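You operate a simulated robot arm through the tools that you are given. There is no shell and no other tool. Be economical: measure what you need, move in short steps, check, and stop when the job is done.

You are at the controls of a simulated robot arm. One attempt, no reset.

JOB
Sow cress in the one-dot cell and basil in the two-dot cell, then shut the lid and its vent.
Fine: stand the packets back.

It is judged by the outcome, as a careful person would: the job done as asked, and still so three seconds after it is handed in. It fails if anything else is knocked over, pushed out of place, dropped, spilled or broken. Lids that push on must go on centred and level and be pressed home; caps that screw on are set level and turned clockwise until they are tight.

ROBOT AND FRAMES
A 6-joint arm with a two-finger parallel gripper, fixed in place. Base frame: the origin is at the foot of the arm, x ahead of it, y to its left, z up; the work surface is at about z = 780. Units: mm, degrees, N and s.
With the tool pointing down near the work surface it reaches from about 240 to 640 mm from the base axis. Its first joint turns from -66.0 to 66.0 degrees. Payload 2.7 kg.
Tool frame: the origin (TCP) lies between the finger pads and is the grasp point; the fingertips stand 23 mm ahead of it; z points along the fingers, y is the line along which they close. Largest opening 94 mm; finger width 38, thickness 10; the body of the gripper, 54 by 96 mm, starts 39 mm behind the TCP.
Orientation is told as [roll, pitch, yaw] about the base's x, y, z axes, in that order, counted from this pose: with the fingers straight down and closing along the base's y, the tool's x points along the base's -x, its y along +y and its z along -z.

CONTROLS
- The arm moves only by the tool play_rows. Its argument "motion" is a list of rows, each an object (a shift or turn left out is 0, a gripper value left out holds the last) with "delta_pos": the shift along the base's x, y, z in units of 30 mm (1.0 is 30 mm), a list of three; "angular": the turn, a rotation vector about the base's x, y, z in units of 4 degrees (1.0 is 4 degrees), a list of three. In form: [{"delta_pos": [dx, dy, dz], "angular": [ax, ay, az]}, ...]. A call has 1 to 8 rows; each row shifts and turns the commanded pose from where the row before left it. "claw" is the gripper command, from -1 (fully open) to 1 (shut), values between in proportion, set as the call begins (left out, the last holds). A call with a number of a shift or a turn outside -1 to 1 is refused whole. Rows are played at 5 a second. More than 50 mm and 8.6 degrees between two rows, or a gripper value outside its range, and nothing of the call is played. A pose out of reach is approached as far as the arm can. The call stops where the force on the tool passes 40 N (or 10 N more than at its start, if that is more) or the arm is blocked; 0.2 s more then pass. The fingers move at their own pace (about 45 mm/s each) and stop on an object; they squeeze with about 44 N. The grip force told is the motor's: it shows also when the fingers shut on nothing. Time passes only in rows, and 0.2 s behind the last, so rows that do not move let the fingers close. The reply holds the time, the measured pose of the TCP, the force on the tool along the base axes, the opening and the grip force, in the units named above and with some noise.
- Cameras (640 x 400 px; columns grow to the right, rows downward): "scene" is fixed at [88.6, -446.7, 1399.8]; the picture's right is [0.62, -0.79, 0.00], its down [-0.50, -0.39, -0.78] and it looks along [0.61, 0.48, -0.63] (base axes); focal length 331 px, centre (320, 200). "wrist" rides on the gripper at [-39, 0, -44] in the tool frame; the picture's right is [0.00, -1.00, 0.00], its down [0.97, 0.00, -0.24] and it looks along [0.24, 0.00, 0.97] (tool axes); focal length 218 px, centre (320, 200). There is no depth. A picture from a camera that has moved, and an enlarged one, comes with that camera's place and axes in the base frame and with its lens.
- capture(camera): a new picture of that camera. No time passes.
- zoom(camera, box): a new picture of the part [left, top, right, bottom] of that camera's present view, enlarged. No time passes.
- hand_in(): hands the job in; it is judged then, once.

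Work in short steps. Places have to be worked out from the pictures, the camera data and where the tool is seen: move nearer, look again, correct. Check each grasp and each placing, and mend what went wrong. You have 120 turns and 68 pictures in all, those below and enlarged ones among them. Open the gripper and draw the arm clear of the work before you hand the job in, unless the task says otherwise; then end with one line.

The tools are called after "Call:" by a JSON object that holds its "name" and its "arguments". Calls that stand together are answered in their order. play_rows: Moves the arm, as the interface text tells. Its arguments: {"type":"object","properties":{"motion":{"type":"array","items":{"type":"object","properties":{"delta_pos":{"type":"array","items":{"type":"number"}},"angular":{"type":"array","items":{"type":"number"}}}}},"claw":{"type":"number"}},"required":["motion"]} The other tools are called the same way: capture (camera) takes a picture; zoom (camera, box) takes an enlarged picture of a part of a camera's view; hand_in () hands the job in.

At the start:

```text
time_s: 0.0
position: [326.1, 175.7, 1113.2]
tcp_rot: [0.1, 0.0, 0.1]
ft_force: [0.3, 0.9, -1.3]
gripper_width: 93.9
grip_force: 0.0
```

scene: 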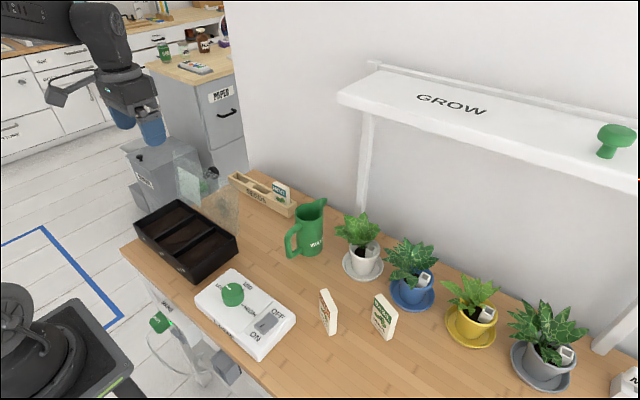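
wrist: 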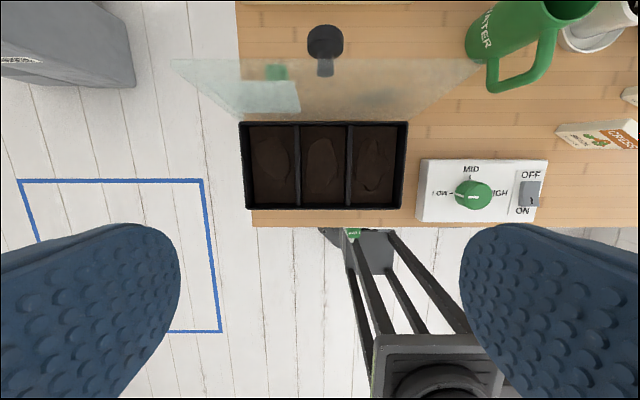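

I'll look more closely at the tray, lid and packets first.

Call:
{"name": "zoom", "arguments": {"camera": "scene", "box": [110, 130, 270, 290]}}

Call:
{"name": "zoom", "arguments": {"camera": "scene", "box": [220, 160, 420, 360]}}

Call:
{"name": "zoom", "arguments": {"camera": "wrist", "box": [160, 20, 420, 230]}}

```text
2.50 times, centred on (190, 210) of scene
camera zoom: at [88.6, -446.7, 1399.8], right [0.62, -0.79, 0.0], down [-0.5, -0.39, -0.78], along [0.61, 0.48, -0.63], focal length 828 px, centre (645, 175)
```

zoom: 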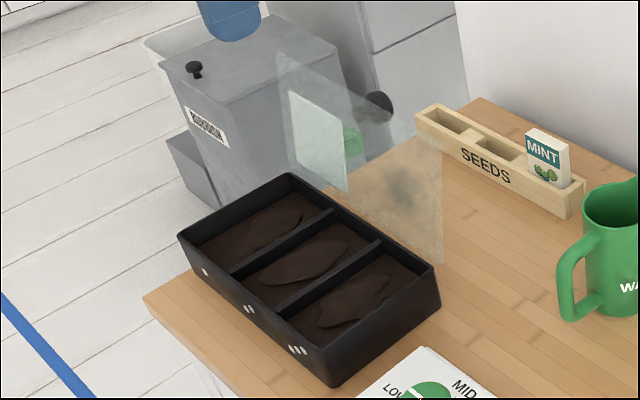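

```text
2.00 times, centred on (320, 260) of scene
camera zoom: at [88.6, -446.7, 1399.8], right [0.62, -0.79, 0.0], down [-0.5, -0.39, -0.78], along [0.61, 0.48, -0.63], focal length 663 px, centre (320, 80)
```

zoom: 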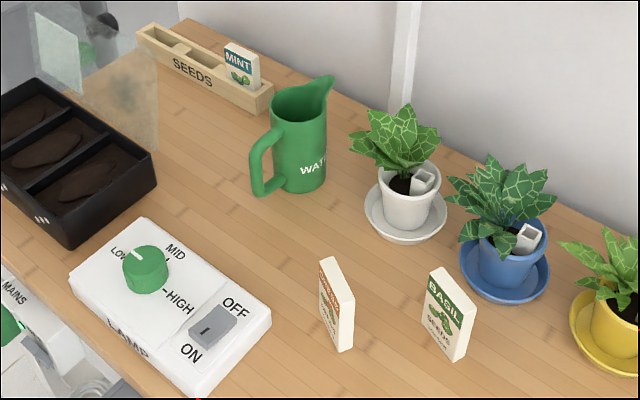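

```text
1.90 times, centred on (290, 125) of wrist
camera zoom: at [364.0, 175.3, 1156.9], right [0.0, -1.0, 0.0], down [-0.97, 0.0, 0.24], along [-0.24, 0.0, -0.97], focal length 416 px, centre (377, 343)
```

zoom: 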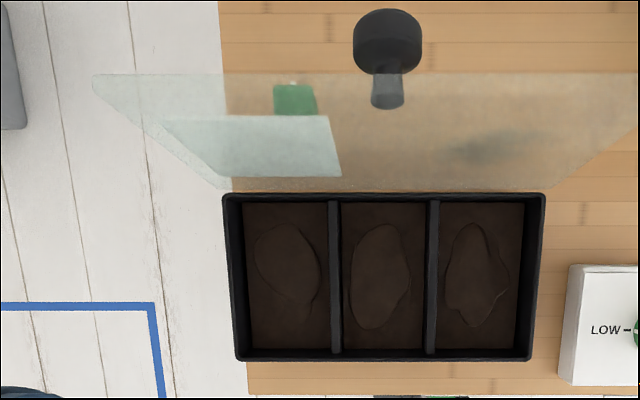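

The tray's lid is open at the back, with cells left to right (y high to low) = one, two, three dots. I estimate the packets at about (375,-240) and (437,-325), so I move the wrist camera over there.

Call:
{"name": "play_rows", "arguments": {"motion": [{"delta_pos": [0, -1, 0]}, {"delta_pos": [0, -1, 0]}, {"delta_pos": [0, -1, 0]}, {"delta_pos": [0, -1, 0]}, {"delta_pos": [0, -1, 0]}, {"delta_pos": [0, -1, 0]}, {"delta_pos": [0, -1, 0]}, {"delta_pos": [0, -1, 0]}]}}

Call:
{"name": "play_rows", "arguments": {"motion": [{"delta_pos": [0, -1, 0]}, {"delta_pos": [0, -1, 0]}, {"delta_pos": [0, -1, 0]}, {"delta_pos": [0, -1, 0]}, {"delta_pos": [0, -1, 0]}, {"delta_pos": [0, -1, 0]}, {"delta_pos": [0, 0, -1]}, {"delta_pos": [0, 0, -1]}]}}

Call:
{"name": "capture", "arguments": {"camera": "wrist"}}

Call:
{"name": "capture", "arguments": {"camera": "scene"}}

```text
time_s: 1.8
position: [325.8, -65.5, 1112.9]
tcp_rot: [0.1, -0.1, -0.1]
ft_force: [0.7, -0.3, -1.1]
gripper_width: 93.9
grip_force: 0.2
```

```text
time_s: 3.6
position: [325.8, -245.9, 1053.1]
tcp_rot: [0.1, -0.1, 0.0]
ft_force: [0.7, -0.8, -1.1]
gripper_width: 94.2
grip_force: 0.0
```

```text
62 pictures are left
camera wrist: at [364.2, -245.5, 1096.8], right [0.0, -1.0, 0.0], down [-0.97, 0.0, 0.24], along [-0.24, 0.0, -0.97], focal length 218 px, centre (320, 200)
```

wrist: 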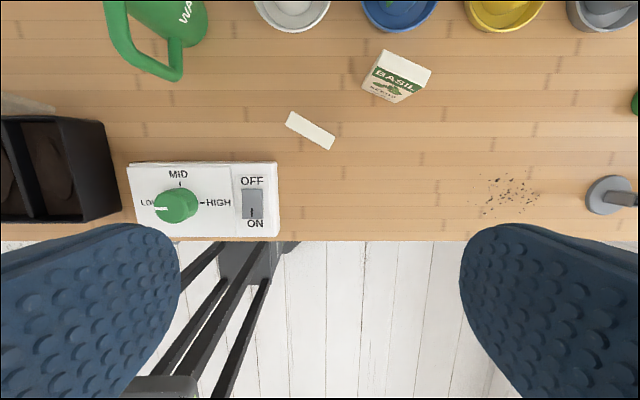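

```text
61 pictures are left
```

scene: 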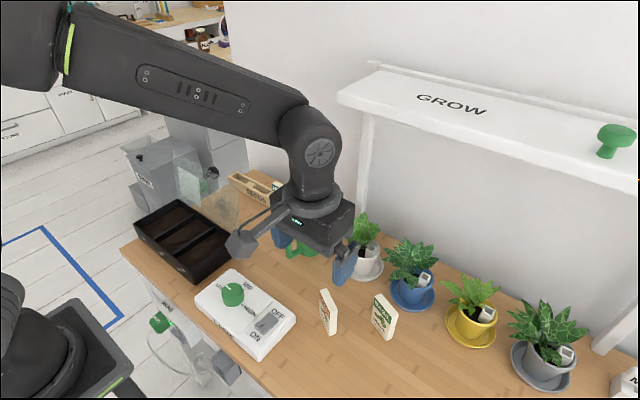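

There's an appendage on the gripper; I check it and the packets in detail.

Call:
{"name": "zoom", "arguments": {"camera": "scene", "box": [215, 150, 375, 300]}}

Call:
{"name": "zoom", "arguments": {"camera": "wrist", "box": [270, 30, 450, 160]}}

```text
2.67 times, centred on (295, 225) of scene
camera zoom: at [88.6, -446.7, 1399.8], right [0.62, -0.79, 0.0], down [-0.5, -0.39, -0.78], along [0.61, 0.48, -0.63], focal length 884 px, centre (387, 133)
```

zoom: 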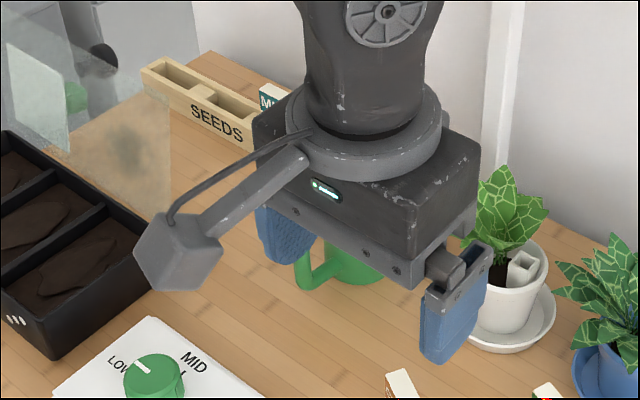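

```text
3.08 times, centred on (360, 95) of wrist
camera zoom: at [364.2, -245.5, 1096.8], right [0.0, -1.0, 0.0], down [-0.97, 0.0, 0.24], along [-0.24, 0.0, -0.97], focal length 672 px, centre (197, 523)
```

zoom: 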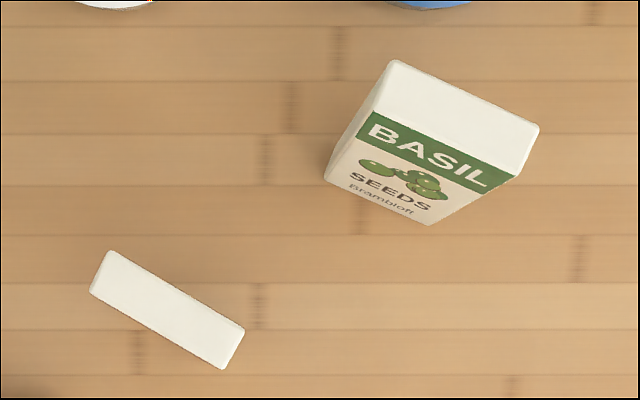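

Packets stand at about (379,-236) and (435,-325), 50 wide, 15 thick, about 86 tall, and both face the arm. To pour I need the tool level with the packet held from the side, so I test in free air whether a level tool heading +y is reachable.

Call:
{"name": "play_rows", "arguments": {"motion": [{"delta_pos": [0, 1, 0], "angular": [1, 1, -1]}, {"delta_pos": [0, 1, 0], "angular": [1, 1, -1]}, {"delta_pos": [0, 1, 0], "angular": [1, 1, -1]}, {"delta_pos": [0, 1, 0], "angular": [1, 1, -1]}, {"delta_pos": [0, 1, 0], "angular": [1, 1, -1]}, {"delta_pos": [0, 1, 0], "angular": [1, 1, -1]}, {"angular": [1, 1, -1]}, {"angular": [1, 1, -1]}]}}

Call:
{"name": "play_rows", "arguments": {"motion": [{"angular": [1, 1, -1]}, {"angular": [1, 1, -1]}, {"angular": [1, 1, -1]}, {"angular": [1, 1, -1]}, {"angular": [1, 1, -1]}, {"angular": [1, 1, -1]}, {"angular": [1, 1, -1]}, {"angular": [1, 1, -1]}]}}

Call:
{"name": "play_rows", "arguments": {"motion": [{"angular": [1, 1, -1]}, {"angular": [0.32, 0.32, -0.32]}, {}, {}]}}

Call:
{"name": "capture", "arguments": {"camera": "scene"}}

```text
time_s: 5.4
position: [326.4, -65.0, 1052.4]
tcp_rot: [25.0, 38.2, -25.2]
ft_force: [-0.3, 0.7, 0.0]
gripper_width: 93.9
grip_force: 0.1
```

```text
time_s: 7.2
position: [326.7, -65.8, 1052.5]
tcp_rot: [41.6, 82.6, -43.3]
ft_force: [1.0, -0.4, -0.1]
gripper_width: 94.0
grip_force: 0.1
```

```text
time_s: 8.2
position: [325.8, -65.7, 1053.2]
tcp_rot: [-34.2, 89.9, -124.4]
ft_force: [0.7, 0.2, 0.0]
gripper_width: 94.1
grip_force: 0.1
```

```text
58 pictures are left
```

scene: 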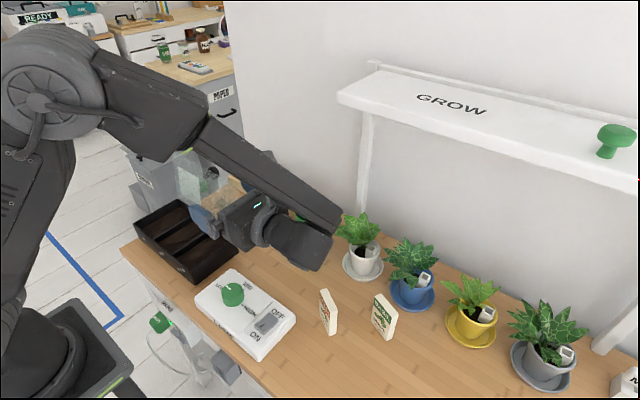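

The level pose is reached exactly. Now I turn to the side-grasp pose (fingers 45° down, heading toward +y, side box low behind) while moving to the free area at -y.

Call:
{"name": "play_rows", "arguments": {"motion": [{"delta_pos": [0, -0.21, -0.05], "angular": [0, -1, 0.4145]}, {"delta_pos": [0, -0.21, -0.05], "angular": [0, -1, 0.4145]}, {"delta_pos": [0, -0.21, -0.05], "angular": [0, -1, 0.4145]}, {"delta_pos": [0, -0.21, -0.05], "angular": [0, -1, 0.4145]}, {"delta_pos": [0, -0.21, -0.05], "angular": [0, -1, 0.4145]}, {"delta_pos": [0, -0.21, -0.05], "angular": [0, -1, 0.4145]}, {"delta_pos": [0, -0.21, -0.05], "angular": [0, -1, 0.4145]}, {"delta_pos": [0, -0.21, -0.05], "angular": [0, -1, 0.4145]}], "claw": -0.06}}

Call:
{"name": "play_rows", "arguments": {"motion": [{"delta_pos": [0, -0.21, -0.05], "angular": [0, -1, 0.4145]}, {"delta_pos": [0, -0.21, -0.05], "angular": [0, -1, 0.4145]}, {"delta_pos": [0, -0.21, -0.05], "angular": [0, -1, 0.4145]}, {"delta_pos": [0, -0.21, -0.05], "angular": [0, -1, 0.4145]}, {"delta_pos": [0, -0.21, -0.05], "angular": [0, -1, 0.4145]}, {"delta_pos": [0, -0.21, -0.05], "angular": [0, -1, 0.4145]}, {"delta_pos": [0, -0.21, -0.05], "angular": [0, -1, 0.4145]}, {"delta_pos": [0, -0.21, -0.05], "angular": [0, -1, 0.4145]}]}}

Call:
{"name": "play_rows", "arguments": {"motion": [{"delta_pos": [0, -0.21, -0.05], "angular": [0, -1, 0.4145]}, {"delta_pos": [0, -0.21, -0.05], "angular": [0, -1, 0.4145]}, {"delta_pos": [0, -0.21, -0.05], "angular": [0, -1, 0.4145]}, {"delta_pos": [0, -0.21, -0.05], "angular": [0, -1, 0.4145]}, {"delta_pos": [0, -0.21, -0.05], "angular": [0, -1, 0.4145]}, {"delta_pos": [0, -0.21, -0.05], "angular": [0, -1, 0.4145]}, {"delta_pos": [0, -0.21, -0.05], "angular": [0, -1, 0.4145]}, {"delta_pos": [0, -0.21, -0.05], "angular": [0, -1, 0.4145]}]}}

Call:
{"name": "play_rows", "arguments": {"motion": [{"delta_pos": [0, -0.21, -0.05], "angular": [0, -1, 0.4145]}, {"delta_pos": [0, -0.21, -0.05], "angular": [0, -1, 0.4145]}, {"delta_pos": [0, -0.21, -0.05], "angular": [0, -1, 0.4145]}, {"delta_pos": [0, -0.21, -0.05], "angular": [0, -1, 0.4145]}, {"delta_pos": [0, -0.21, -0.05], "angular": [0, -1, 0.4145]}, {"delta_pos": [0, -0.21, -0.05], "angular": [0, -1, 0.4145]}, {"delta_pos": [0, -0.21, -0.05], "angular": [0, -1, 0.4145]}, {"delta_pos": [0, -0.21, -0.05], "angular": [0, -1, 0.4145]}]}}

Call:
{"name": "play_rows", "arguments": {"motion": [{"delta_pos": [0, -0.21, -0.05], "angular": [0, -1, 0.4145]}, {"delta_pos": [0, -0.21, -0.05], "angular": [0, -1, 0.4145]}, {"delta_pos": [0, -0.21, -0.05], "angular": [0, -1, 0.4145]}, {"delta_pos": [0, -0.21, -0.05], "angular": [0, -1, 0.4145]}, {"delta_pos": [0, -0.21, -0.05], "angular": [0, -1, 0.4145]}, {"delta_pos": [0, -0.21, -0.05], "angular": [0, -1, 0.4145]}, {"delta_pos": [0, -0.21, -0.05], "angular": [0, -1, 0.4145]}, {"delta_pos": [0, -0.21, -0.05], "angular": [0, -1, 0.4145]}]}}

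Call:
{"name": "play_rows", "arguments": {"motion": [{"angular": [0, -1, 0.4145]}, {"angular": [0, -0.57, 0.236]}, {}, {}]}}

Call:
{"name": "capture", "arguments": {"camera": "scene"}}

Call:
{"name": "capture", "arguments": {"camera": "wrist"}}

```text
time_s: 10.0
position: [319.0, -89.6, 1021.0]
tcp_rot: [82.7, 58.0, 6.2]
ft_force: [0.2, -0.6, 0.5]
gripper_width: 49.7
grip_force: 0.0
out of reach, approached as far as the arm can: row 4, 5, 6, 7, 8
```

```text
time_s: 11.8
position: [315.4, -134.8, 1003.4]
tcp_rot: [75.2, 26.7, 14.7]
ft_force: [-0.2, 0.1, -0.5]
gripper_width: 49.9
grip_force: 0.1
out of reach, approached as far as the arm can: row 1, 2, 4
```

```text
time_s: 13.6
position: [315.2, -184.2, 990.8]
tcp_rot: [63.9, -3.4, 26.1]
ft_force: [0.9, 0.7, -0.3]
gripper_width: 49.8
grip_force: 0.1
```

```text
time_s: 15.4
position: [316.1, -235.4, 978.7]
tcp_rot: [44.7, -29.6, 45.4]
ft_force: [-0.5, 0.1, -0.2]
gripper_width: 49.8
grip_force: 0.1
```

```text
time_s: 17.2
position: [315.7, -284.9, 965.3]
tcp_rot: [8.8, -44.6, 81.3]
ft_force: [0.3, -0.3, 0.3]
gripper_width: 49.8
grip_force: 0.0
```

```text
time_s: 18.2
position: [316.6, -285.3, 967.0]
tcp_rot: [0.1, -44.9, 90.0]
ft_force: [0.4, 0.0, 0.5]
gripper_width: 49.7
grip_force: 0.0
```

```text
57 pictures are left
```

scene: 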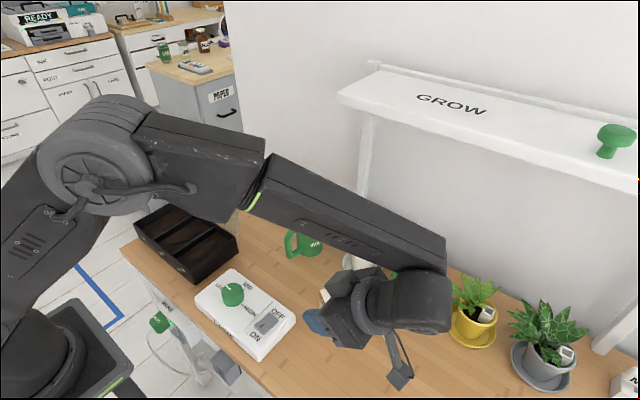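

```text
56 pictures are left
camera wrist: at [315.0, -288.0, 1025.1], right [1.0, 0.0, 0.0], down [0.0, -0.86, -0.52], along [0.0, 0.52, -0.86], focal length 218 px, centre (320, 200)
```

wrist: 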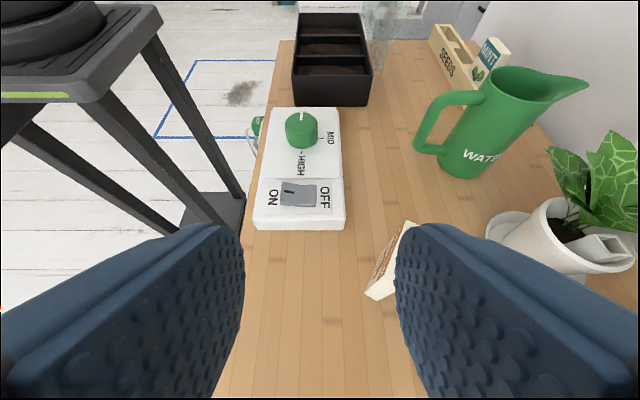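

The pose is right: fingers 45° down heading +y. Now I yaw -28.7° so the fingers lie parallel to the cress faces and move to a pre-grasp point about 110 mm back along the tool axis.

Call:
{"name": "play_rows", "arguments": {"motion": [{"delta_pos": [0.085, -0.117, -0.22], "angular": [0, 0, -1]}, {"delta_pos": [0.085, -0.117, -0.22], "angular": [0, 0, -1]}, {"delta_pos": [0.085, -0.117, -0.22], "angular": [0, 0, -1]}, {"delta_pos": [0.085, -0.117, -0.22], "angular": [0, 0, -1]}, {"delta_pos": [0.085, -0.117, -0.22], "angular": [0, 0, -1]}, {"delta_pos": [0.085, -0.117, -0.22], "angular": [0, 0, -1]}, {"delta_pos": [0.085, -0.117, -0.22], "angular": [0, 0, -1]}, {"delta_pos": [0.085, -0.117, -0.22], "angular": [0, 0, -0.175]}]}}

Call:
{"name": "capture", "arguments": {"camera": "wrist"}}

Call:
{"name": "capture", "arguments": {"camera": "scene"}}

```text
time_s: 20.0
position: [337.2, -314.5, 914.1]
tcp_rot: [0.0, -45.0, 61.3]
ft_force: [0.8, -0.2, 0.1]
gripper_width: 49.7
grip_force: 0.1
```

```text
55 pictures are left
camera wrist: at [333.6, -316.3, 972.4], right [0.88, -0.48, 0.0], down [-0.41, -0.75, -0.52], along [0.25, 0.45, -0.86], focal length 218 px, centre (320, 200)
```

wrist: 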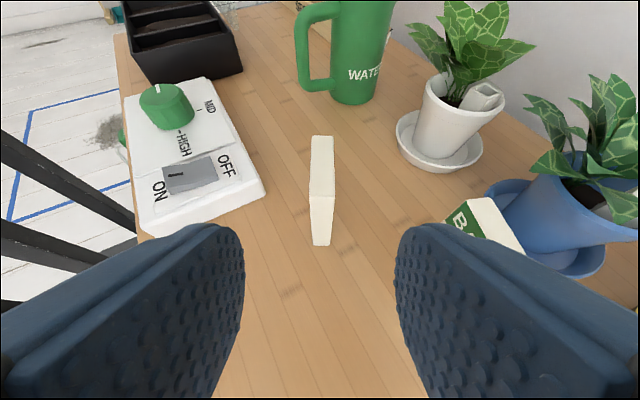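

```text
54 pictures are left
```

scene: 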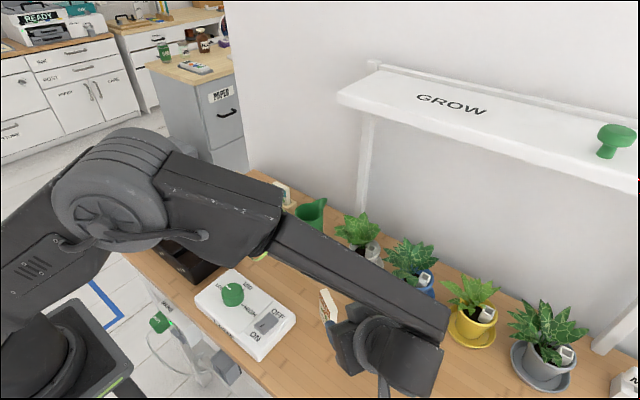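

The packet is centred between the fingers. I slide in along the tool axis to TCP about (374,-245,833), then close.

Call:
{"name": "play_rows", "arguments": {"motion": [{"delta_pos": [0.245, 0.463, -0.54]}, {"delta_pos": [0.245, 0.463, -0.54]}, {"delta_pos": [0.245, 0.463, -0.54]}, {"delta_pos": [0.245, 0.463, -0.54]}, {"delta_pos": [0.245, 0.463, -0.54]}]}}

Call:
{"name": "play_rows", "arguments": {"motion": [{}, {}, {}, {}], "claw": 1}}

Call:
{"name": "capture", "arguments": {"camera": "wrist"}}

```text
time_s: 21.2
position: [375.0, -244.9, 833.9]
tcp_rot: [0.1, -44.9, 61.3]
ft_force: [0.5, -0.7, -0.1]
gripper_width: 49.8
grip_force: 0.0
```

```text
time_s: 22.2
position: [374.0, -245.5, 832.9]
tcp_rot: [0.0, -45.0, 61.3]
ft_force: [-0.2, -0.5, 0.0]
gripper_width: 15.0
grip_force: 43.9
```

```text
53 pictures are left
camera wrist: at [371.2, -246.7, 892.0], right [0.88, -0.48, 0.0], down [-0.41, -0.75, -0.52], along [0.25, 0.45, -0.86], focal length 218 px, centre (320, 200)
```

wrist: 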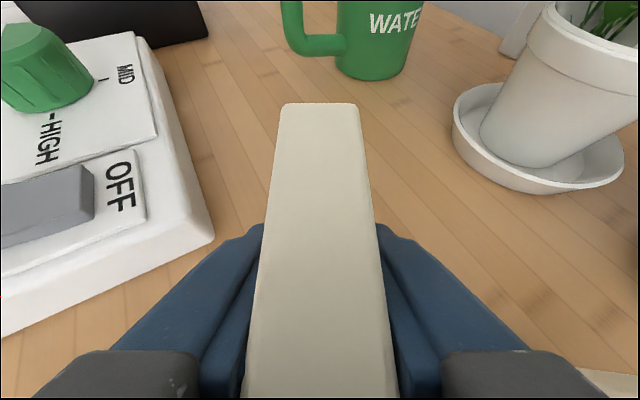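

Cress gripped (15 mm, 44 N). Grasp reference is TCP (374,-245.5,833), yaw 61.3. I lift it upright, then carry it toward the one-dot cell while yawing back to heading +y.

Call:
{"name": "play_rows", "arguments": {"motion": [{"delta_pos": [0, 0, 0.7]}, {"delta_pos": [0, 0, 1]}, {"delta_pos": [0, 0, 1]}, {"delta_pos": [0, 0, 1]}, {"delta_pos": [0, 0, 1]}, {"delta_pos": [-0.7, 0, 0]}, {"delta_pos": [-0.7, 0, 0]}, {"delta_pos": [-0.67, 0, 0]}]}}

Call:
{"name": "play_rows", "arguments": {"motion": [{"delta_pos": [0, 1, 0], "angular": [0, 0, 1]}, {"delta_pos": [0, 1, 0], "angular": [0, 0, 1]}, {"delta_pos": [0, 1, 0], "angular": [0, 0, 1]}, {"delta_pos": [0, 1, 0], "angular": [0, 0, 1]}, {"delta_pos": [0, 1, 0], "angular": [0, 0, 1]}, {"delta_pos": [0, 1, 0], "angular": [0, 0, 1]}, {"delta_pos": [0, 1, 0], "angular": [0, 0, 1]}, {"delta_pos": [0, 1, 0], "angular": [0, 0, 0.175]}]}}

Call:
{"name": "play_rows", "arguments": {"motion": [{"delta_pos": [0, 1, 0]}, {"delta_pos": [0, 1, 0]}, {"delta_pos": [0, 1, 0]}, {"delta_pos": [0, 1, 0]}, {"delta_pos": [0, 1, 0]}, {"delta_pos": [0, 1, 0]}, {"delta_pos": [0, 1, 0]}, {"delta_pos": [0, 1, 0]}]}}

Call:
{"name": "capture", "arguments": {"camera": "scene"}}

Call:
{"name": "capture", "arguments": {"camera": "wrist"}}

```text
time_s: 24.0
position: [311.8, -244.6, 973.3]
tcp_rot: [0.1, -44.9, 61.4]
ft_force: [-0.3, 1.0, -0.4]
gripper_width: 14.7
grip_force: 44.5
```

```text
time_s: 25.8
position: [311.5, -5.2, 972.9]
tcp_rot: [0.0, -45.1, 90.0]
ft_force: [-0.1, 0.0, 0.0]
gripper_width: 15.1
grip_force: 43.4
```

```text
time_s: 27.6
position: [311.6, 235.5, 972.6]
tcp_rot: [0.0, -45.0, 90.1]
ft_force: [0.2, 0.1, 0.6]
gripper_width: 15.0
grip_force: 44.5
```

```text
52 pictures are left
```

scene: 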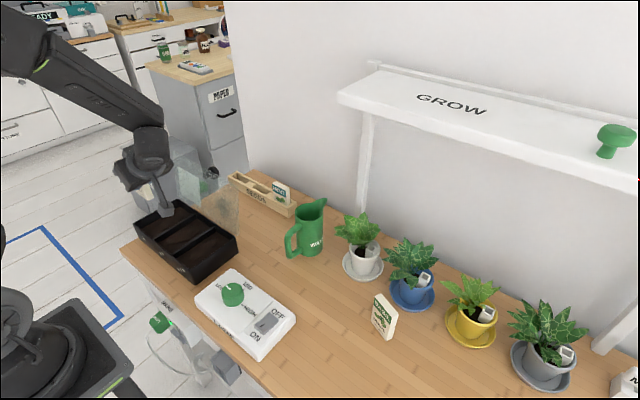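

```text
51 pictures are left
camera wrist: at [310.1, 232.7, 1031.6], right [1.0, 0.0, 0.0], down [0.0, -0.86, -0.52], along [0.0, 0.52, -0.86], focal length 218 px, centre (320, 200)
```

wrist: 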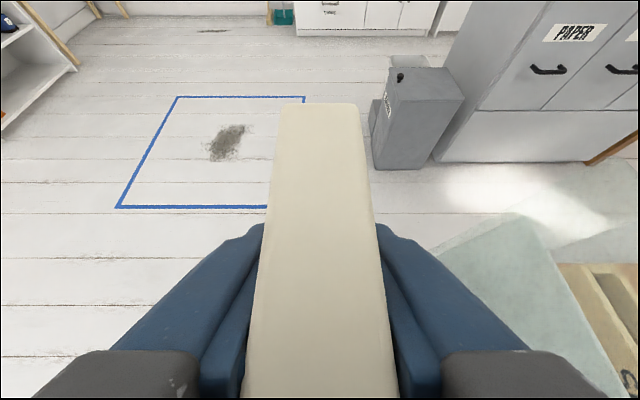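

Packet is upright above the one-dot cell. I lower and start the tipping turn (first 69° keeps the mouth above level), checking reach.

Call:
{"name": "play_rows", "arguments": {"motion": [{"delta_pos": [0, 0.02, -0.14], "angular": [0, 1, -0.4145]}, {"delta_pos": [0, 0.02, -0.14], "angular": [0, 1, -0.4145]}, {"delta_pos": [0, 0.02, -0.14], "angular": [0, 1, -0.4145]}, {"delta_pos": [0, 0.02, -0.14], "angular": [0, 1, -0.4145]}, {"delta_pos": [0, 0.02, -0.14], "angular": [0, 1, -0.4145]}, {"delta_pos": [0, 0.02, -0.14], "angular": [0, 1, -0.4145]}, {"delta_pos": [0, 0.02, -0.14], "angular": [0, 1, -0.4145]}, {"delta_pos": [0, 0.02, -0.14], "angular": [0, 1, -0.4145]}]}}

Call:
{"name": "play_rows", "arguments": {"motion": [{"delta_pos": [0, 0.02, -0.14], "angular": [0, 1, -0.4145]}, {"delta_pos": [0, 0.02, -0.14], "angular": [0, 1, -0.4145]}, {"delta_pos": [0, 0.02, -0.14], "angular": [0, 1, -0.4145]}, {"delta_pos": [0, 0.02, -0.14], "angular": [0, 1, -0.4145]}, {"delta_pos": [0, 0.02, -0.14], "angular": [0, 1, -0.4145]}, {"delta_pos": [0, 0.02, -0.14], "angular": [0, 1, -0.4145]}, {"delta_pos": [0, 0.02, -0.14], "angular": [0, 1, -0.4145]}, {"delta_pos": [0, 0.02, -0.14], "angular": [0, 1, -0.4145]}]}}

Call:
{"name": "zoom", "arguments": {"camera": "scene", "box": [90, 110, 290, 290]}}

```text
time_s: 29.4
position: [312.2, 240.7, 939.6]
tcp_rot: [39.3, -33.7, 50.7]
ft_force: [-0.5, -0.7, -0.6]
gripper_width: 15.2
grip_force: 43.5
```

```text
time_s: 31.2
position: [311.0, 246.2, 906.0]
tcp_rot: [61.1, -8.9, 28.9]
ft_force: [-0.5, 0.3, 0.1]
gripper_width: 15.0
grip_force: 43.5
```

```text
2.22 times, centred on (190, 200) of scene
camera zoom: at [88.6, -446.7, 1399.8], right [0.62, -0.79, 0.0], down [-0.5, -0.39, -0.78], along [0.61, 0.48, -0.63], focal length 736 px, centre (609, 200)
```

zoom: 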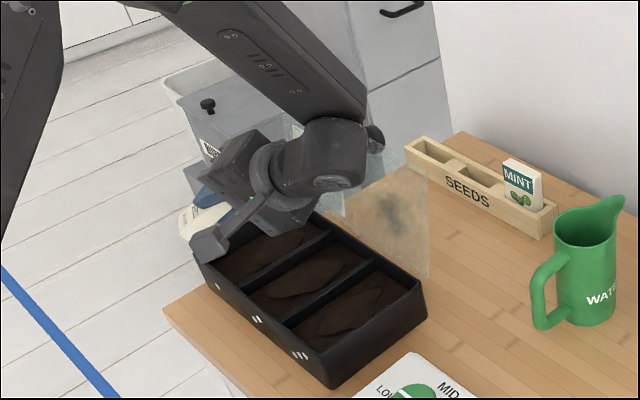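

All on track, force near zero. The wrist ball is near the lid at mid-turn, so I shift a little to -x as I continue tipping.

Call:
{"name": "play_rows", "arguments": {"motion": [{"delta_pos": [-0.065, 0, 0], "angular": [0, 1, -0.4145]}, {"delta_pos": [-0.065, 0, 0], "angular": [0, 1, -0.4145]}, {"delta_pos": [-0.065, 0, 0], "angular": [0, 1, -0.4145]}, {"delta_pos": [-0.065, 0, 0], "angular": [0, 1, -0.4145]}, {"delta_pos": [-0.065, 0, 0], "angular": [0, 1, -0.4145]}, {"delta_pos": [-0.065, 0, 0], "angular": [0, 1, -0.4145]}, {"delta_pos": [-0.065, 0, 0], "angular": [0, 1, -0.4145]}, {"delta_pos": [-0.065, 0, 0], "angular": [0, 1, -0.4145]}]}}

Call:
{"name": "zoom", "arguments": {"camera": "scene", "box": [90, 110, 290, 290]}}

Call:
{"name": "capture", "arguments": {"camera": "wrist"}}

```text
time_s: 33.0
position: [295.5, 245.3, 906.6]
tcp_rot: [73.3, 20.7, 16.5]
ft_force: [-0.4, 0.5, -0.1]
gripper_width: 14.8
grip_force: 43.7
```

```text
2.22 times, centred on (190, 200) of scene
camera zoom: at [88.6, -446.7, 1399.8], right [0.62, -0.79, 0.0], down [-0.5, -0.39, -0.78], along [0.61, 0.48, -0.63], focal length 736 px, centre (609, 200)
```

zoom: 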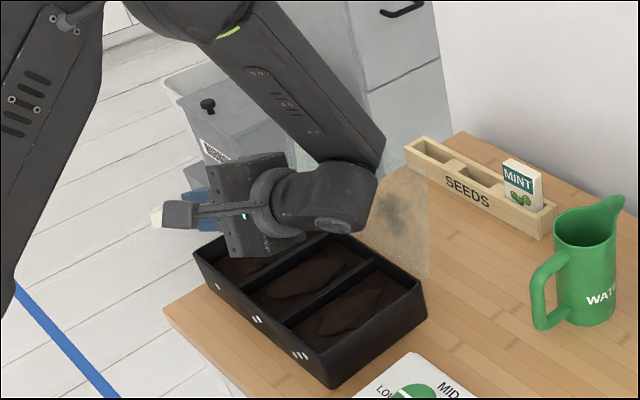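

```text
48 pictures are left
camera wrist: at [345.1, 217.8, 904.7], right [-0.24, -0.37, -0.9], down [-0.78, -0.47, 0.41], along [-0.57, 0.8, -0.18], focal length 218 px, centre (320, 200)
```

wrist: 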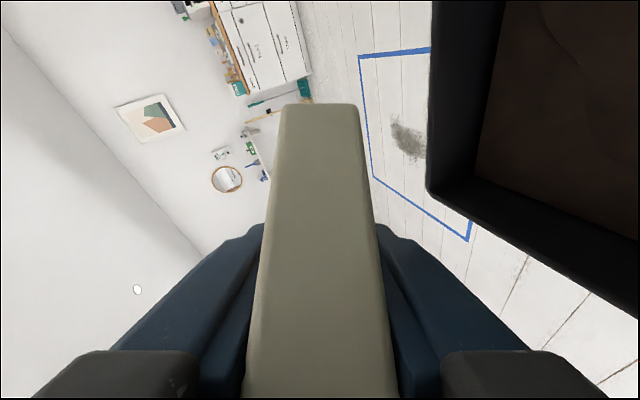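

The mouth is just below level and lies over the one-dot cell at about (325,240). I continue tipping to about 140°.

Call:
{"name": "play_rows", "arguments": {"motion": [{"angular": [0, 1, -0.4145]}, {"angular": [0, 1, -0.4145]}, {"angular": [0, 1, -0.4145]}, {"angular": [0, 1, -0.4145]}, {"angular": [0, 1, -0.4145]}, {"angular": [0, 1, -0.4145]}, {"angular": [0, 1, -0.4145]}, {"angular": [0, 1, -0.4145]}]}}

Call:
{"name": "zoom", "arguments": {"camera": "scene", "box": [90, 110, 290, 290]}}

Call:
{"name": "capture", "arguments": {"camera": "wrist"}}

```text
time_s: 34.8
position: [295.7, 245.8, 906.7]
tcp_rot: [81.6, 52.1, 8.1]
ft_force: [0.1, 0.1, -0.3]
gripper_width: 15.0
grip_force: 44.3
```

```text
2.22 times, centred on (190, 200) of scene
camera zoom: at [88.6, -446.7, 1399.8], right [0.62, -0.79, 0.0], down [-0.5, -0.39, -0.78], along [0.61, 0.48, -0.63], focal length 736 px, centre (609, 200)
```

zoom: 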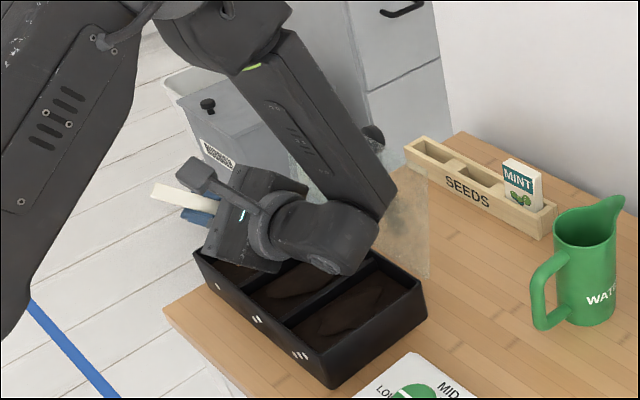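

```text
46 pictures are left
camera wrist: at [328.9, 207.5, 879.6], right [-0.75, -0.25, -0.61], down [-0.53, -0.32, 0.79], along [-0.39, 0.91, 0.1], focal length 218 px, centre (320, 200)
```

wrist: 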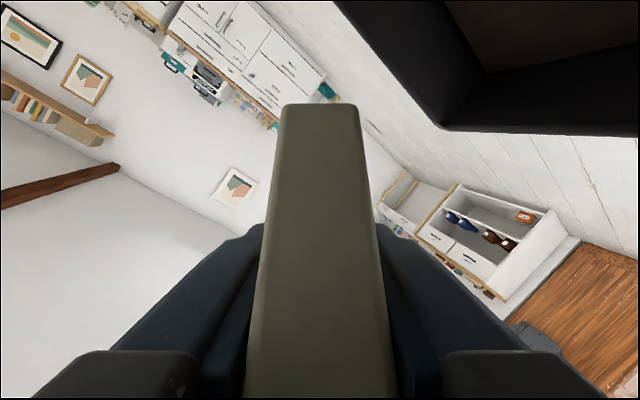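

Reach is fine. No seeds visible from here yet, so I continue to the full turn (mouth 45° down) and look at the soil.

Call:
{"name": "play_rows", "arguments": {"motion": [{"delta_pos": [0.04, 0, 0], "angular": [0, 1, -0.4145]}, {"delta_pos": [0.04, 0, 0], "angular": [0, 1, -0.4145]}, {"delta_pos": [0.04, 0, 0], "angular": [0, 1, -0.4145]}, {"delta_pos": [0.04, 0, 0], "angular": [0, 1, -0.4145]}, {"delta_pos": [0.04, 0, 0], "angular": [0, 1, -0.4145]}, {"delta_pos": [0.04, 0, 0], "angular": [0, 1, -0.4145]}, {"delta_pos": [0.04, 0, 0], "angular": [0, 1, -0.4145]}, {"delta_pos": [0.04, 0, 0], "angular": [0, 1, -0.4145]}]}}

Call:
{"name": "zoom", "arguments": {"camera": "scene", "box": [110, 150, 230, 250]}}

```text
time_s: 36.6
position: [305.0, 246.3, 906.0]
tcp_rot: [87.7, 83.9, 0.4]
ft_force: [-0.3, -0.2, -0.5]
gripper_width: 15.1
grip_force: 44.0
```

```text
4.00 times, centred on (170, 200) of scene
camera zoom: at [88.6, -446.7, 1399.8], right [0.62, -0.79, 0.0], down [-0.5, -0.39, -0.78], along [0.61, 0.48, -0.63], focal length 1325 px, centre (920, 200)
```

zoom: 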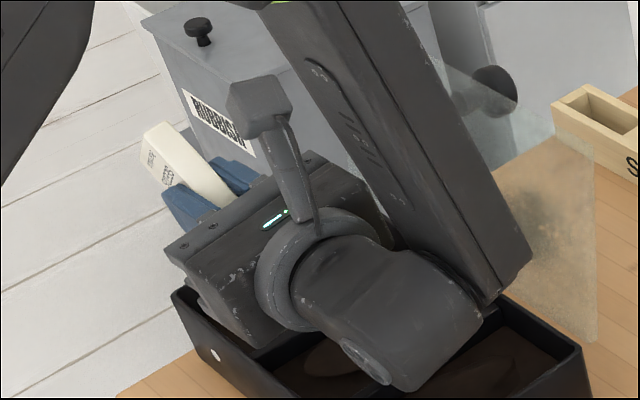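

The packet is mouth-down into the one-dot cell. I hold with a slight wiggle so it empties, then start tipping back.

Call:
{"name": "play_rows", "arguments": {"motion": [{"delta_pos": [0.2, 0, 0]}, {"delta_pos": [-0.2, 0, 0]}, {"delta_pos": [0.2, 0, 0]}, {"delta_pos": [-0.2, 0, 0]}, {}, {}, {}, {}]}}

Call:
{"name": "play_rows", "arguments": {"motion": [{"delta_pos": [-0.04, 0, 0], "angular": [0, -1, 0.4145]}, {"delta_pos": [-0.04, 0, 0], "angular": [0, -1, 0.4145]}, {"delta_pos": [-0.04, 0, 0], "angular": [0, -1, 0.4145]}, {"delta_pos": [-0.04, 0, 0], "angular": [0, -1, 0.4145]}, {"delta_pos": [-0.04, 0, 0], "angular": [0, -1, 0.4145]}, {"delta_pos": [-0.04, 0, 0], "angular": [0, -1, 0.4145]}, {"delta_pos": [-0.04, 0, 0], "angular": [0, -1, 0.4145]}, {"delta_pos": [-0.04, 0, 0], "angular": [0, -1, 0.4145]}]}}

Call:
{"name": "play_rows", "arguments": {"motion": [{"angular": [0, -1, 0.4145]}, {"angular": [0, -1, 0.4145]}, {"angular": [0, -1, 0.4145]}, {"angular": [0, -1, 0.4145]}, {"angular": [0, -1, 0.4145]}, {"angular": [0, -1, 0.4145]}, {"angular": [0, -1, 0.4145]}, {"angular": [0, -1, 0.4145]}]}}

Call:
{"name": "play_rows", "arguments": {"motion": [{"delta_pos": [0.065, 0, 0.14], "angular": [0, -1, 0.4145]}, {"delta_pos": [0.065, 0, 0.14], "angular": [0, -1, 0.4145]}, {"delta_pos": [0.065, 0, 0.14], "angular": [0, -1, 0.4145]}, {"delta_pos": [0.065, 0, 0.14], "angular": [0, -1, 0.4145]}, {"delta_pos": [0.065, 0, 0.14], "angular": [0, -1, 0.4145]}, {"delta_pos": [0.065, 0, 0.14], "angular": [0, -1, 0.4145]}, {"delta_pos": [0.065, 0, 0.14], "angular": [0, -1, 0.4145]}, {"delta_pos": [0.065, 0, 0.14], "angular": [0, -1, 0.4145]}]}}

Call:
{"name": "zoom", "arguments": {"camera": "scene", "box": [110, 150, 260, 290]}}

```text
time_s: 38.4
position: [304.8, 245.7, 906.8]
tcp_rot: [87.8, 83.8, 0.3]
ft_force: [1.2, 0.0, 0.7]
gripper_width: 15.1
grip_force: 44.1
```

```text
time_s: 40.2
position: [295.1, 245.5, 906.4]
tcp_rot: [81.7, 51.8, 8.1]
ft_force: [0.1, 0.5, -0.3]
gripper_width: 15.2
grip_force: 43.9
```

```text
time_s: 42.0
position: [294.6, 245.6, 906.5]
tcp_rot: [73.5, 20.5, 16.5]
ft_force: [0.3, 0.4, -0.5]
gripper_width: 15.0
grip_force: 44.3
```

```text
time_s: 43.8
position: [311.9, 246.4, 940.1]
tcp_rot: [61.0, -9.0, 29.1]
ft_force: [0.9, 1.0, -0.3]
gripper_width: 15.1
grip_force: 43.7
```

```text
2.86 times, centred on (185, 220) of scene
camera zoom: at [88.6, -446.7, 1399.8], right [0.62, -0.79, 0.0], down [-0.5, -0.39, -0.78], along [0.61, 0.48, -0.63], focal length 947 px, centre (706, 143)
```

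zoom: 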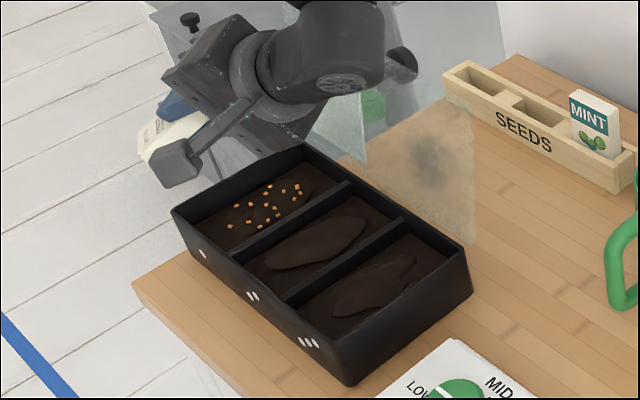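

Seeds lie in the one-dot cell only. I turn the packet upright again, then carry it back along the same path.

Call:
{"name": "play_rows", "arguments": {"motion": [{"delta_pos": [0, -0.02, 0.14], "angular": [0, -1, 0.4145]}, {"delta_pos": [0, -0.02, 0.14], "angular": [0, -1, 0.4145]}, {"delta_pos": [0, -0.02, 0.14], "angular": [0, -1, 0.4145]}, {"delta_pos": [0, -0.02, 0.14], "angular": [0, -1, 0.4145]}, {"delta_pos": [0, -0.02, 0.14], "angular": [0, -1, 0.4145]}, {"delta_pos": [0, -0.02, 0.14], "angular": [0, -1, 0.4145]}, {"delta_pos": [0, -0.02, 0.14], "angular": [0, -1, 0.4145]}, {"delta_pos": [0, -0.02, 0.14], "angular": [0, -1, 0.4145]}]}}

Call:
{"name": "play_rows", "arguments": {"motion": [{"angular": [0, -1, 0.4145]}, {"angular": [0, -1, 0.4145]}, {"angular": [0, -1, 0.4145]}, {"angular": [0, -1, 0.4145]}, {"angular": [0, -1, 0.4145]}, {"angular": [0, -1, 0.4145]}, {"angular": [0, -1, 0.4145]}, {"angular": [0, -1, 0.4145]}]}}

Call:
{"name": "play_rows", "arguments": {"motion": [{"delta_pos": [0, -1, 0]}, {"delta_pos": [0, -1, 0]}, {"delta_pos": [0, -1, 0]}, {"delta_pos": [0, -1, 0]}, {"delta_pos": [0, -1, 0]}, {"delta_pos": [0, -1, 0]}, {"delta_pos": [0, -1, 0]}, {"delta_pos": [0, -1, 0]}]}}

Call:
{"name": "play_rows", "arguments": {"motion": [{"delta_pos": [0, -1, 0], "angular": [0, 0, -1]}, {"delta_pos": [0, -1, 0], "angular": [0, 0, -1]}, {"delta_pos": [0, -1, 0], "angular": [0, 0, -1]}, {"delta_pos": [0, -1, 0], "angular": [0, 0, -1]}, {"delta_pos": [0, -1, 0], "angular": [0, 0, -1]}, {"delta_pos": [0, -1, 0], "angular": [0, 0, -1]}, {"delta_pos": [0, -1, 0], "angular": [0, 0, -1]}, {"delta_pos": [0, -1, 0], "angular": [0, 0, -0.175]}]}}

```text
time_s: 45.6
position: [310.6, 240.0, 973.3]
tcp_rot: [39.2, -33.9, 50.9]
ft_force: [-0.3, 0.3, -0.2]
gripper_width: 15.1
grip_force: 44.0
```

```text
time_s: 47.4
position: [311.5, 241.2, 973.8]
tcp_rot: [0.0, -45.0, 90.1]
ft_force: [0.4, 0.7, -0.6]
gripper_width: 15.0
grip_force: 44.4
```

```text
time_s: 49.2
position: [312.8, 1.1, 973.0]
tcp_rot: [0.1, -45.0, 90.0]
ft_force: [0.7, 0.0, -0.3]
gripper_width: 15.3
grip_force: 44.6
```

```text
time_s: 51.0
position: [312.4, -239.4, 972.8]
tcp_rot: [0.0, -45.1, 61.2]
ft_force: [-0.4, 0.5, 0.0]
gripper_width: 15.0
grip_force: 44.2
```

Now x back to 374, then down to just above the grasp height.

Call:
{"name": "play_rows", "arguments": {"motion": [{"delta_pos": [0.7, -0.1, 0]}, {"delta_pos": [0.7, -0.08, 0]}, {"delta_pos": [0.66, 0, 0]}, {"delta_pos": [0, 0, -1]}, {"delta_pos": [0, 0, -1]}, {"delta_pos": [0, 0, -1]}, {"delta_pos": [0, 0, -1]}, {"delta_pos": [0, 0, -0.5]}]}}

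Call:
{"name": "play_rows", "arguments": {"motion": [{}, {"delta_pos": [0, 0, -0.05]}, {}]}}

```text
time_s: 52.8
position: [372.6, -244.1, 837.7]
tcp_rot: [0.1, -44.9, 61.3]
ft_force: [-0.3, -0.4, -0.5]
gripper_width: 15.1
grip_force: 44.0
```

```text
time_s: 53.6
position: [373.4, -244.4, 837.5]
tcp_rot: [0.0, -44.9, 61.3]
ft_force: [0.3, -1.0, 0.2]
gripper_width: 15.1
grip_force: 44.1
```

About 4 mm above where it was taken; I lower in millimetre steps and watch for contact.

Call:
{"name": "play_rows", "arguments": {"motion": [{"delta_pos": [0, 0, -0.035]}, {"delta_pos": [0, 0, -0.035]}, {"delta_pos": [0, 0, -0.035]}, {}]}}

Call:
{"name": "play_rows", "arguments": {"motion": [{"delta_pos": [0, 0, -0.03]}, {}]}}

```text
time_s: 54.6
position: [372.7, -245.4, 834.6]
tcp_rot: [0.1, -45.0, 61.3]
ft_force: [-0.2, -0.2, 0.7]
gripper_width: 15.0
grip_force: 44.1
```

```text
time_s: 55.2
position: [372.6, -243.7, 833.5]
tcp_rot: [0.1, -45.0, 61.3]
ft_force: [-0.1, 0.4, 0.9]
gripper_width: 15.0
grip_force: 44.4
```

Call:
{"name": "play_rows", "arguments": {"motion": [{"delta_pos": [0, 0, -0.03]}, {}]}}

Call:
{"name": "zoom", "arguments": {"camera": "wrist", "box": [160, 100, 480, 300]}}

```text
time_s: 55.8
position: [374.2, -244.4, 833.9]
tcp_rot: [0.0, -45.1, 61.5]
ft_force: [-2.4, 1.6, 13.4]
gripper_width: 15.0
grip_force: 44.6
```

```text
2.00 times, centred on (320, 200) of wrist
camera zoom: at [370.2, -246.8, 891.8], right [0.88, -0.48, 0.0], down [-0.41, -0.75, -0.52], along [0.25, 0.45, -0.86], focal length 436 px, centre (320, 200)
```

zoom: 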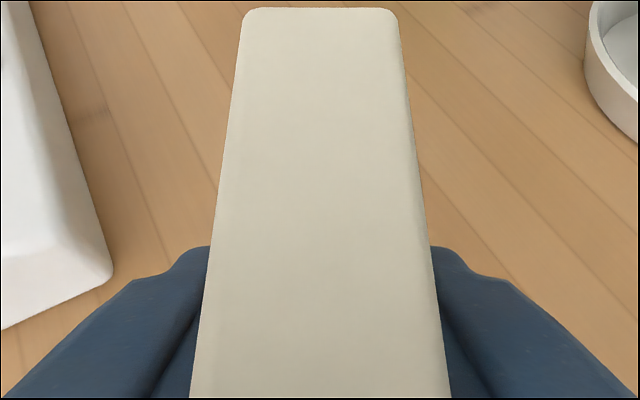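

Contact (13 N): the packet stands. I open to 50 mm and draw back along the tool axis.

Call:
{"name": "play_rows", "arguments": {"motion": [{}, {}, {}, {}, {}], "claw": -0.06}}

Call:
{"name": "play_rows", "arguments": {"motion": [{"delta_pos": [-0.17, -0.31, 0.354]}, {"delta_pos": [-0.245, -0.463, 0.54]}, {"delta_pos": [-0.245, -0.463, 0.54]}, {"delta_pos": [-0.245, -0.463, 0.54]}, {"delta_pos": [-0.245, -0.463, 0.54]}, {"delta_pos": [-0.245, -0.463, 0.54]}, {"delta_pos": [0, 0, 1]}, {"delta_pos": [0, 0, 1]}]}}

Call:
{"name": "capture", "arguments": {"camera": "wrist"}}

```text
time_s: 57.0
position: [373.0, -245.2, 831.6]
tcp_rot: [0.1, -45.0, 61.3]
ft_force: [-0.3, -0.5, 0.9]
gripper_width: 49.9
grip_force: 0.0
```

```text
time_s: 58.8
position: [331.4, -322.7, 984.3]
tcp_rot: [0.1, -44.9, 61.2]
ft_force: [-0.2, -0.3, -0.1]
gripper_width: 49.6
grip_force: 0.0
```

```text
42 pictures are left
camera wrist: at [328.7, -325.4, 1043.3], right [0.88, -0.48, 0.0], down [-0.41, -0.75, -0.52], along [0.25, 0.45, -0.86], focal length 218 px, centre (320, 200)
```

wrist: 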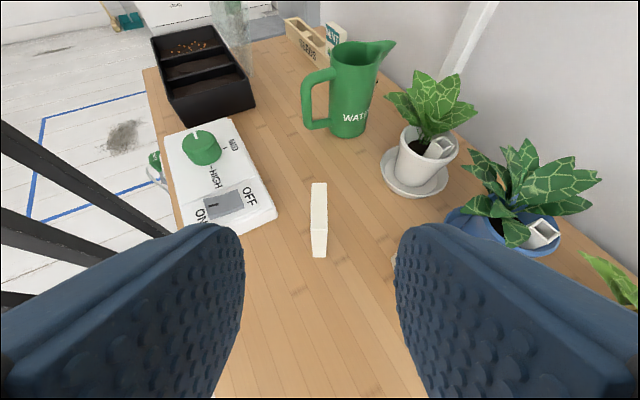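

Cress stands back in place. Now I inspect clearance around the basil and the blue-pot plant before choosing its grasp.

Call:
{"name": "play_rows", "arguments": {"motion": [{"delta_pos": [0, 0, 1], "angular": [0, 0, -1]}, {"delta_pos": [0, 0, 1], "angular": [0, 0, -1]}, {"delta_pos": [0, 0, 0], "angular": [0, 0, -1]}, {"angular": [0, 0, -1]}, {"angular": [0, 0, -1]}, {"angular": [0, 0, -1]}, {"angular": [0, 0, -1]}, {"angular": [0, 0, -1]}]}}

Call:
{"name": "zoom", "arguments": {"camera": "scene", "box": [310, 210, 470, 350]}}

Call:
{"name": "capture", "arguments": {"camera": "wrist"}}

```text
time_s: 60.6
position: [331.3, -322.7, 1043.6]
tcp_rot: [0.1, -45.0, 29.1]
ft_force: [-1.1, -0.2, -0.1]
gripper_width: 49.7
grip_force: 0.1
```

```text
2.86 times, centred on (390, 280) of scene
camera zoom: at [88.6, -446.7, 1399.8], right [0.62, -0.79, 0.0], down [-0.5, -0.39, -0.78], along [0.61, 0.48, -0.63], focal length 947 px, centre (120, -29)
```

zoom: 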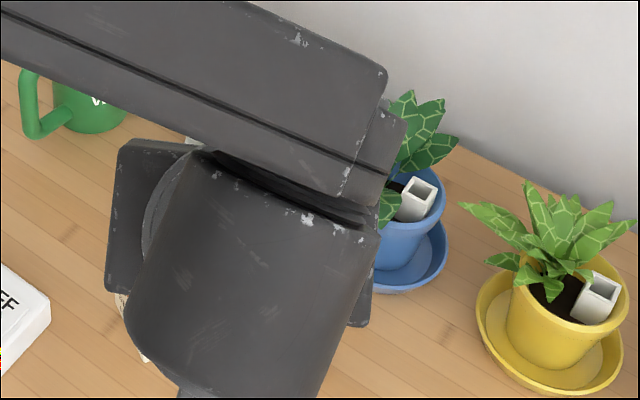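

```text
40 pictures are left
camera wrist: at [327.2, -324.4, 1102.7], right [0.49, -0.87, 0.0], down [-0.75, -0.42, -0.52], along [0.45, 0.25, -0.86], focal length 218 px, centre (320, 200)
```

wrist: 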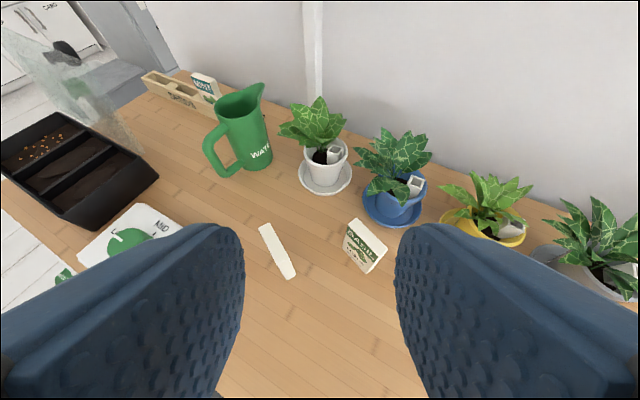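

The blue plant is farther back than I first thought (leaves reach x about 484), so I can side-grasp the basil directly. I go to its pre-grasp point with yaw 69.7.

Call:
{"name": "play_rows", "arguments": {"motion": [{"delta_pos": [0.22, -0.26, -0.2], "angular": [0, 0, 1]}, {"delta_pos": [0.22, -0.26, -0.2], "angular": [0, 0, 1]}, {"delta_pos": [0.22, -0.26, -0.2], "angular": [0, 0, 1]}, {"delta_pos": [0.22, -0.26, -0.2], "angular": [0, 0, 1]}, {"delta_pos": [0.22, -0.26, -0.2], "angular": [0, 0, 1]}, {"delta_pos": [0.22, -0.26, -0.2], "angular": [0, 0, 1]}, {"delta_pos": [0.22, -0.26, -0.2], "angular": [0, 0, 1]}, {"delta_pos": [0.22, -0.26, -0.2], "angular": [0, 0, 1]}]}}

Call:
{"name": "play_rows", "arguments": {"motion": [{"delta_pos": [0.22, -0.26, -0.7], "angular": [0, 0, 1]}, {"delta_pos": [0.22, -0.26, -0.7], "angular": [0, 0, 1]}, {"delta_pos": [0.22, -0.22, -0.7], "angular": [0, 0, 0.15]}, {"delta_pos": [0, 0, -0.7]}, {}]}}

Call:
{"name": "capture", "arguments": {"camera": "wrist"}}

```text
time_s: 62.4
position: [383.5, -385.1, 996.7]
tcp_rot: [-0.1, -44.9, 61.4]
ft_force: [1.0, 0.1, 0.0]
gripper_width: 49.9
grip_force: 0.1
```

```text
time_s: 63.6
position: [404.9, -407.5, 910.6]
tcp_rot: [0.0, -45.1, 69.9]
ft_force: [0.7, 0.2, -0.1]
gripper_width: 50.0
grip_force: 0.1
```

```text
39 pictures are left
camera wrist: at [402.5, -410.3, 969.7], right [0.94, -0.34, 0.0], down [-0.29, -0.8, -0.52], along [0.18, 0.49, -0.86], focal length 218 px, centre (320, 200)
```

wrist: 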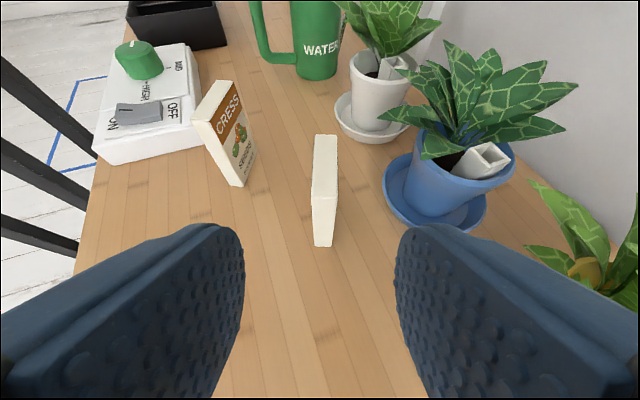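

Packet centred and parallel; nearest leaf is at x about 499, clear. I slide in 5 steps to (433.5,-334.4,833) and close.

Call:
{"name": "play_rows", "arguments": {"motion": [{"delta_pos": [0.19, 0.487, -0.517]}, {"delta_pos": [0.19, 0.487, -0.517]}, {"delta_pos": [0.19, 0.487, -0.517]}, {"delta_pos": [0.19, 0.487, -0.517]}, {"delta_pos": [0.19, 0.487, -0.517]}]}}

Call:
{"name": "play_rows", "arguments": {"motion": [{}, {}, {}, {}], "claw": 1}}

Call:
{"name": "play_rows", "arguments": {"motion": [{"delta_pos": [0, 0, 0.7]}, {"delta_pos": [0, 0, 1]}, {"delta_pos": [0, 0, 1]}, {"delta_pos": [0, 0, 1]}, {"delta_pos": [0, 0, 1]}]}}

Call:
{"name": "capture", "arguments": {"camera": "wrist"}}

```text
time_s: 64.8
position: [431.5, -334.8, 833.1]
tcp_rot: [0.1, -45.0, 69.8]
ft_force: [0.1, -0.3, 0.4]
gripper_width: 50.0
grip_force: 0.0
```

```text
time_s: 65.8
position: [433.1, -335.1, 833.8]
tcp_rot: [0.1, -45.1, 69.9]
ft_force: [-0.3, 0.8, 0.4]
gripper_width: 14.7
grip_force: 44.0
```

```text
time_s: 67.0
position: [433.7, -334.7, 976.6]
tcp_rot: [0.1, -45.0, 69.8]
ft_force: [0.0, 0.1, -0.7]
gripper_width: 15.0
grip_force: 44.0
```

```text
38 pictures are left
camera wrist: at [430.6, -337.0, 1034.6], right [0.94, -0.34, 0.0], down [-0.29, -0.8, -0.52], along [0.18, 0.49, -0.86], focal length 218 px, centre (320, 200)
```

wrist: 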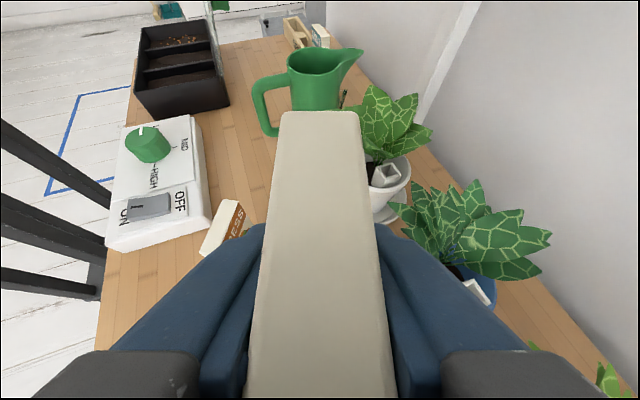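

Basil held. I carry it upright to above the two-dot cell (312,172), yawing to heading +y on the way.

Call:
{"name": "play_rows", "arguments": {"motion": [{"delta_pos": [-1, 0, 0]}, {"delta_pos": [-1, 0, 0]}, {"delta_pos": [-1, 0, 0]}, {"delta_pos": [-1, 0.06, 0]}, {"delta_pos": [0, 1, 0], "angular": [0, 0, 1]}, {"delta_pos": [0, 1, 0], "angular": [0, 0, 1]}, {"delta_pos": [0, 1, 0], "angular": [0, 0, 1]}, {"delta_pos": [0, 1, 0], "angular": [0, 0, 1]}]}}

Call:
{"name": "play_rows", "arguments": {"motion": [{"delta_pos": [0, 1, 0], "angular": [0, 0, 1]}, {"delta_pos": [0, 1, 0], "angular": [0, 0, 0.05]}, {"delta_pos": [0, 1, 0]}, {"delta_pos": [0, 1, 0]}, {"delta_pos": [0, 1, 0]}, {"delta_pos": [0, 1, 0]}, {"delta_pos": [0, 1, 0]}, {"delta_pos": [0, 1, 0]}]}}

Call:
{"name": "play_rows", "arguments": {"motion": [{"delta_pos": [0, 1, 0]}, {"delta_pos": [0, 1, 0]}, {"delta_pos": [0, 1, 0]}, {"delta_pos": [0, 1, 0]}, {"delta_pos": [0, 0.8, 0]}, {}]}}

Call:
{"name": "capture", "arguments": {"camera": "scene"}}

```text
time_s: 68.8
position: [313.2, -212.0, 974.8]
tcp_rot: [0.3, -45.0, 86.0]
ft_force: [0.4, 0.6, -0.2]
gripper_width: 14.9
grip_force: 43.8
```

```text
time_s: 70.6
position: [313.1, 27.2, 974.9]
tcp_rot: [0.2, -45.0, 90.0]
ft_force: [0.9, 0.3, 0.0]
gripper_width: 15.2
grip_force: 43.9
```

```text
time_s: 72.0
position: [312.3, 171.1, 976.0]
tcp_rot: [0.1, -44.9, 90.1]
ft_force: [-0.2, -0.8, 0.6]
gripper_width: 15.0
grip_force: 43.8
```

```text
37 pictures are left
```

scene: 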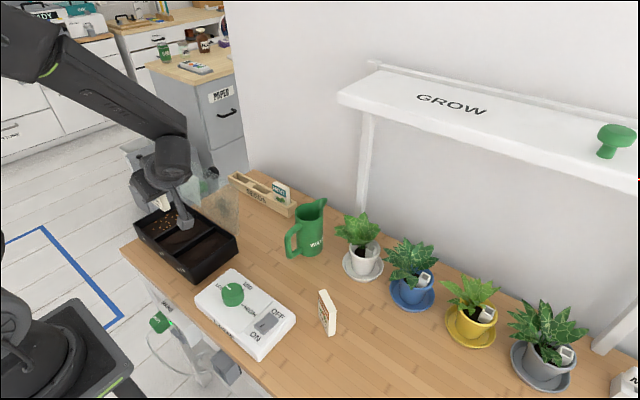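

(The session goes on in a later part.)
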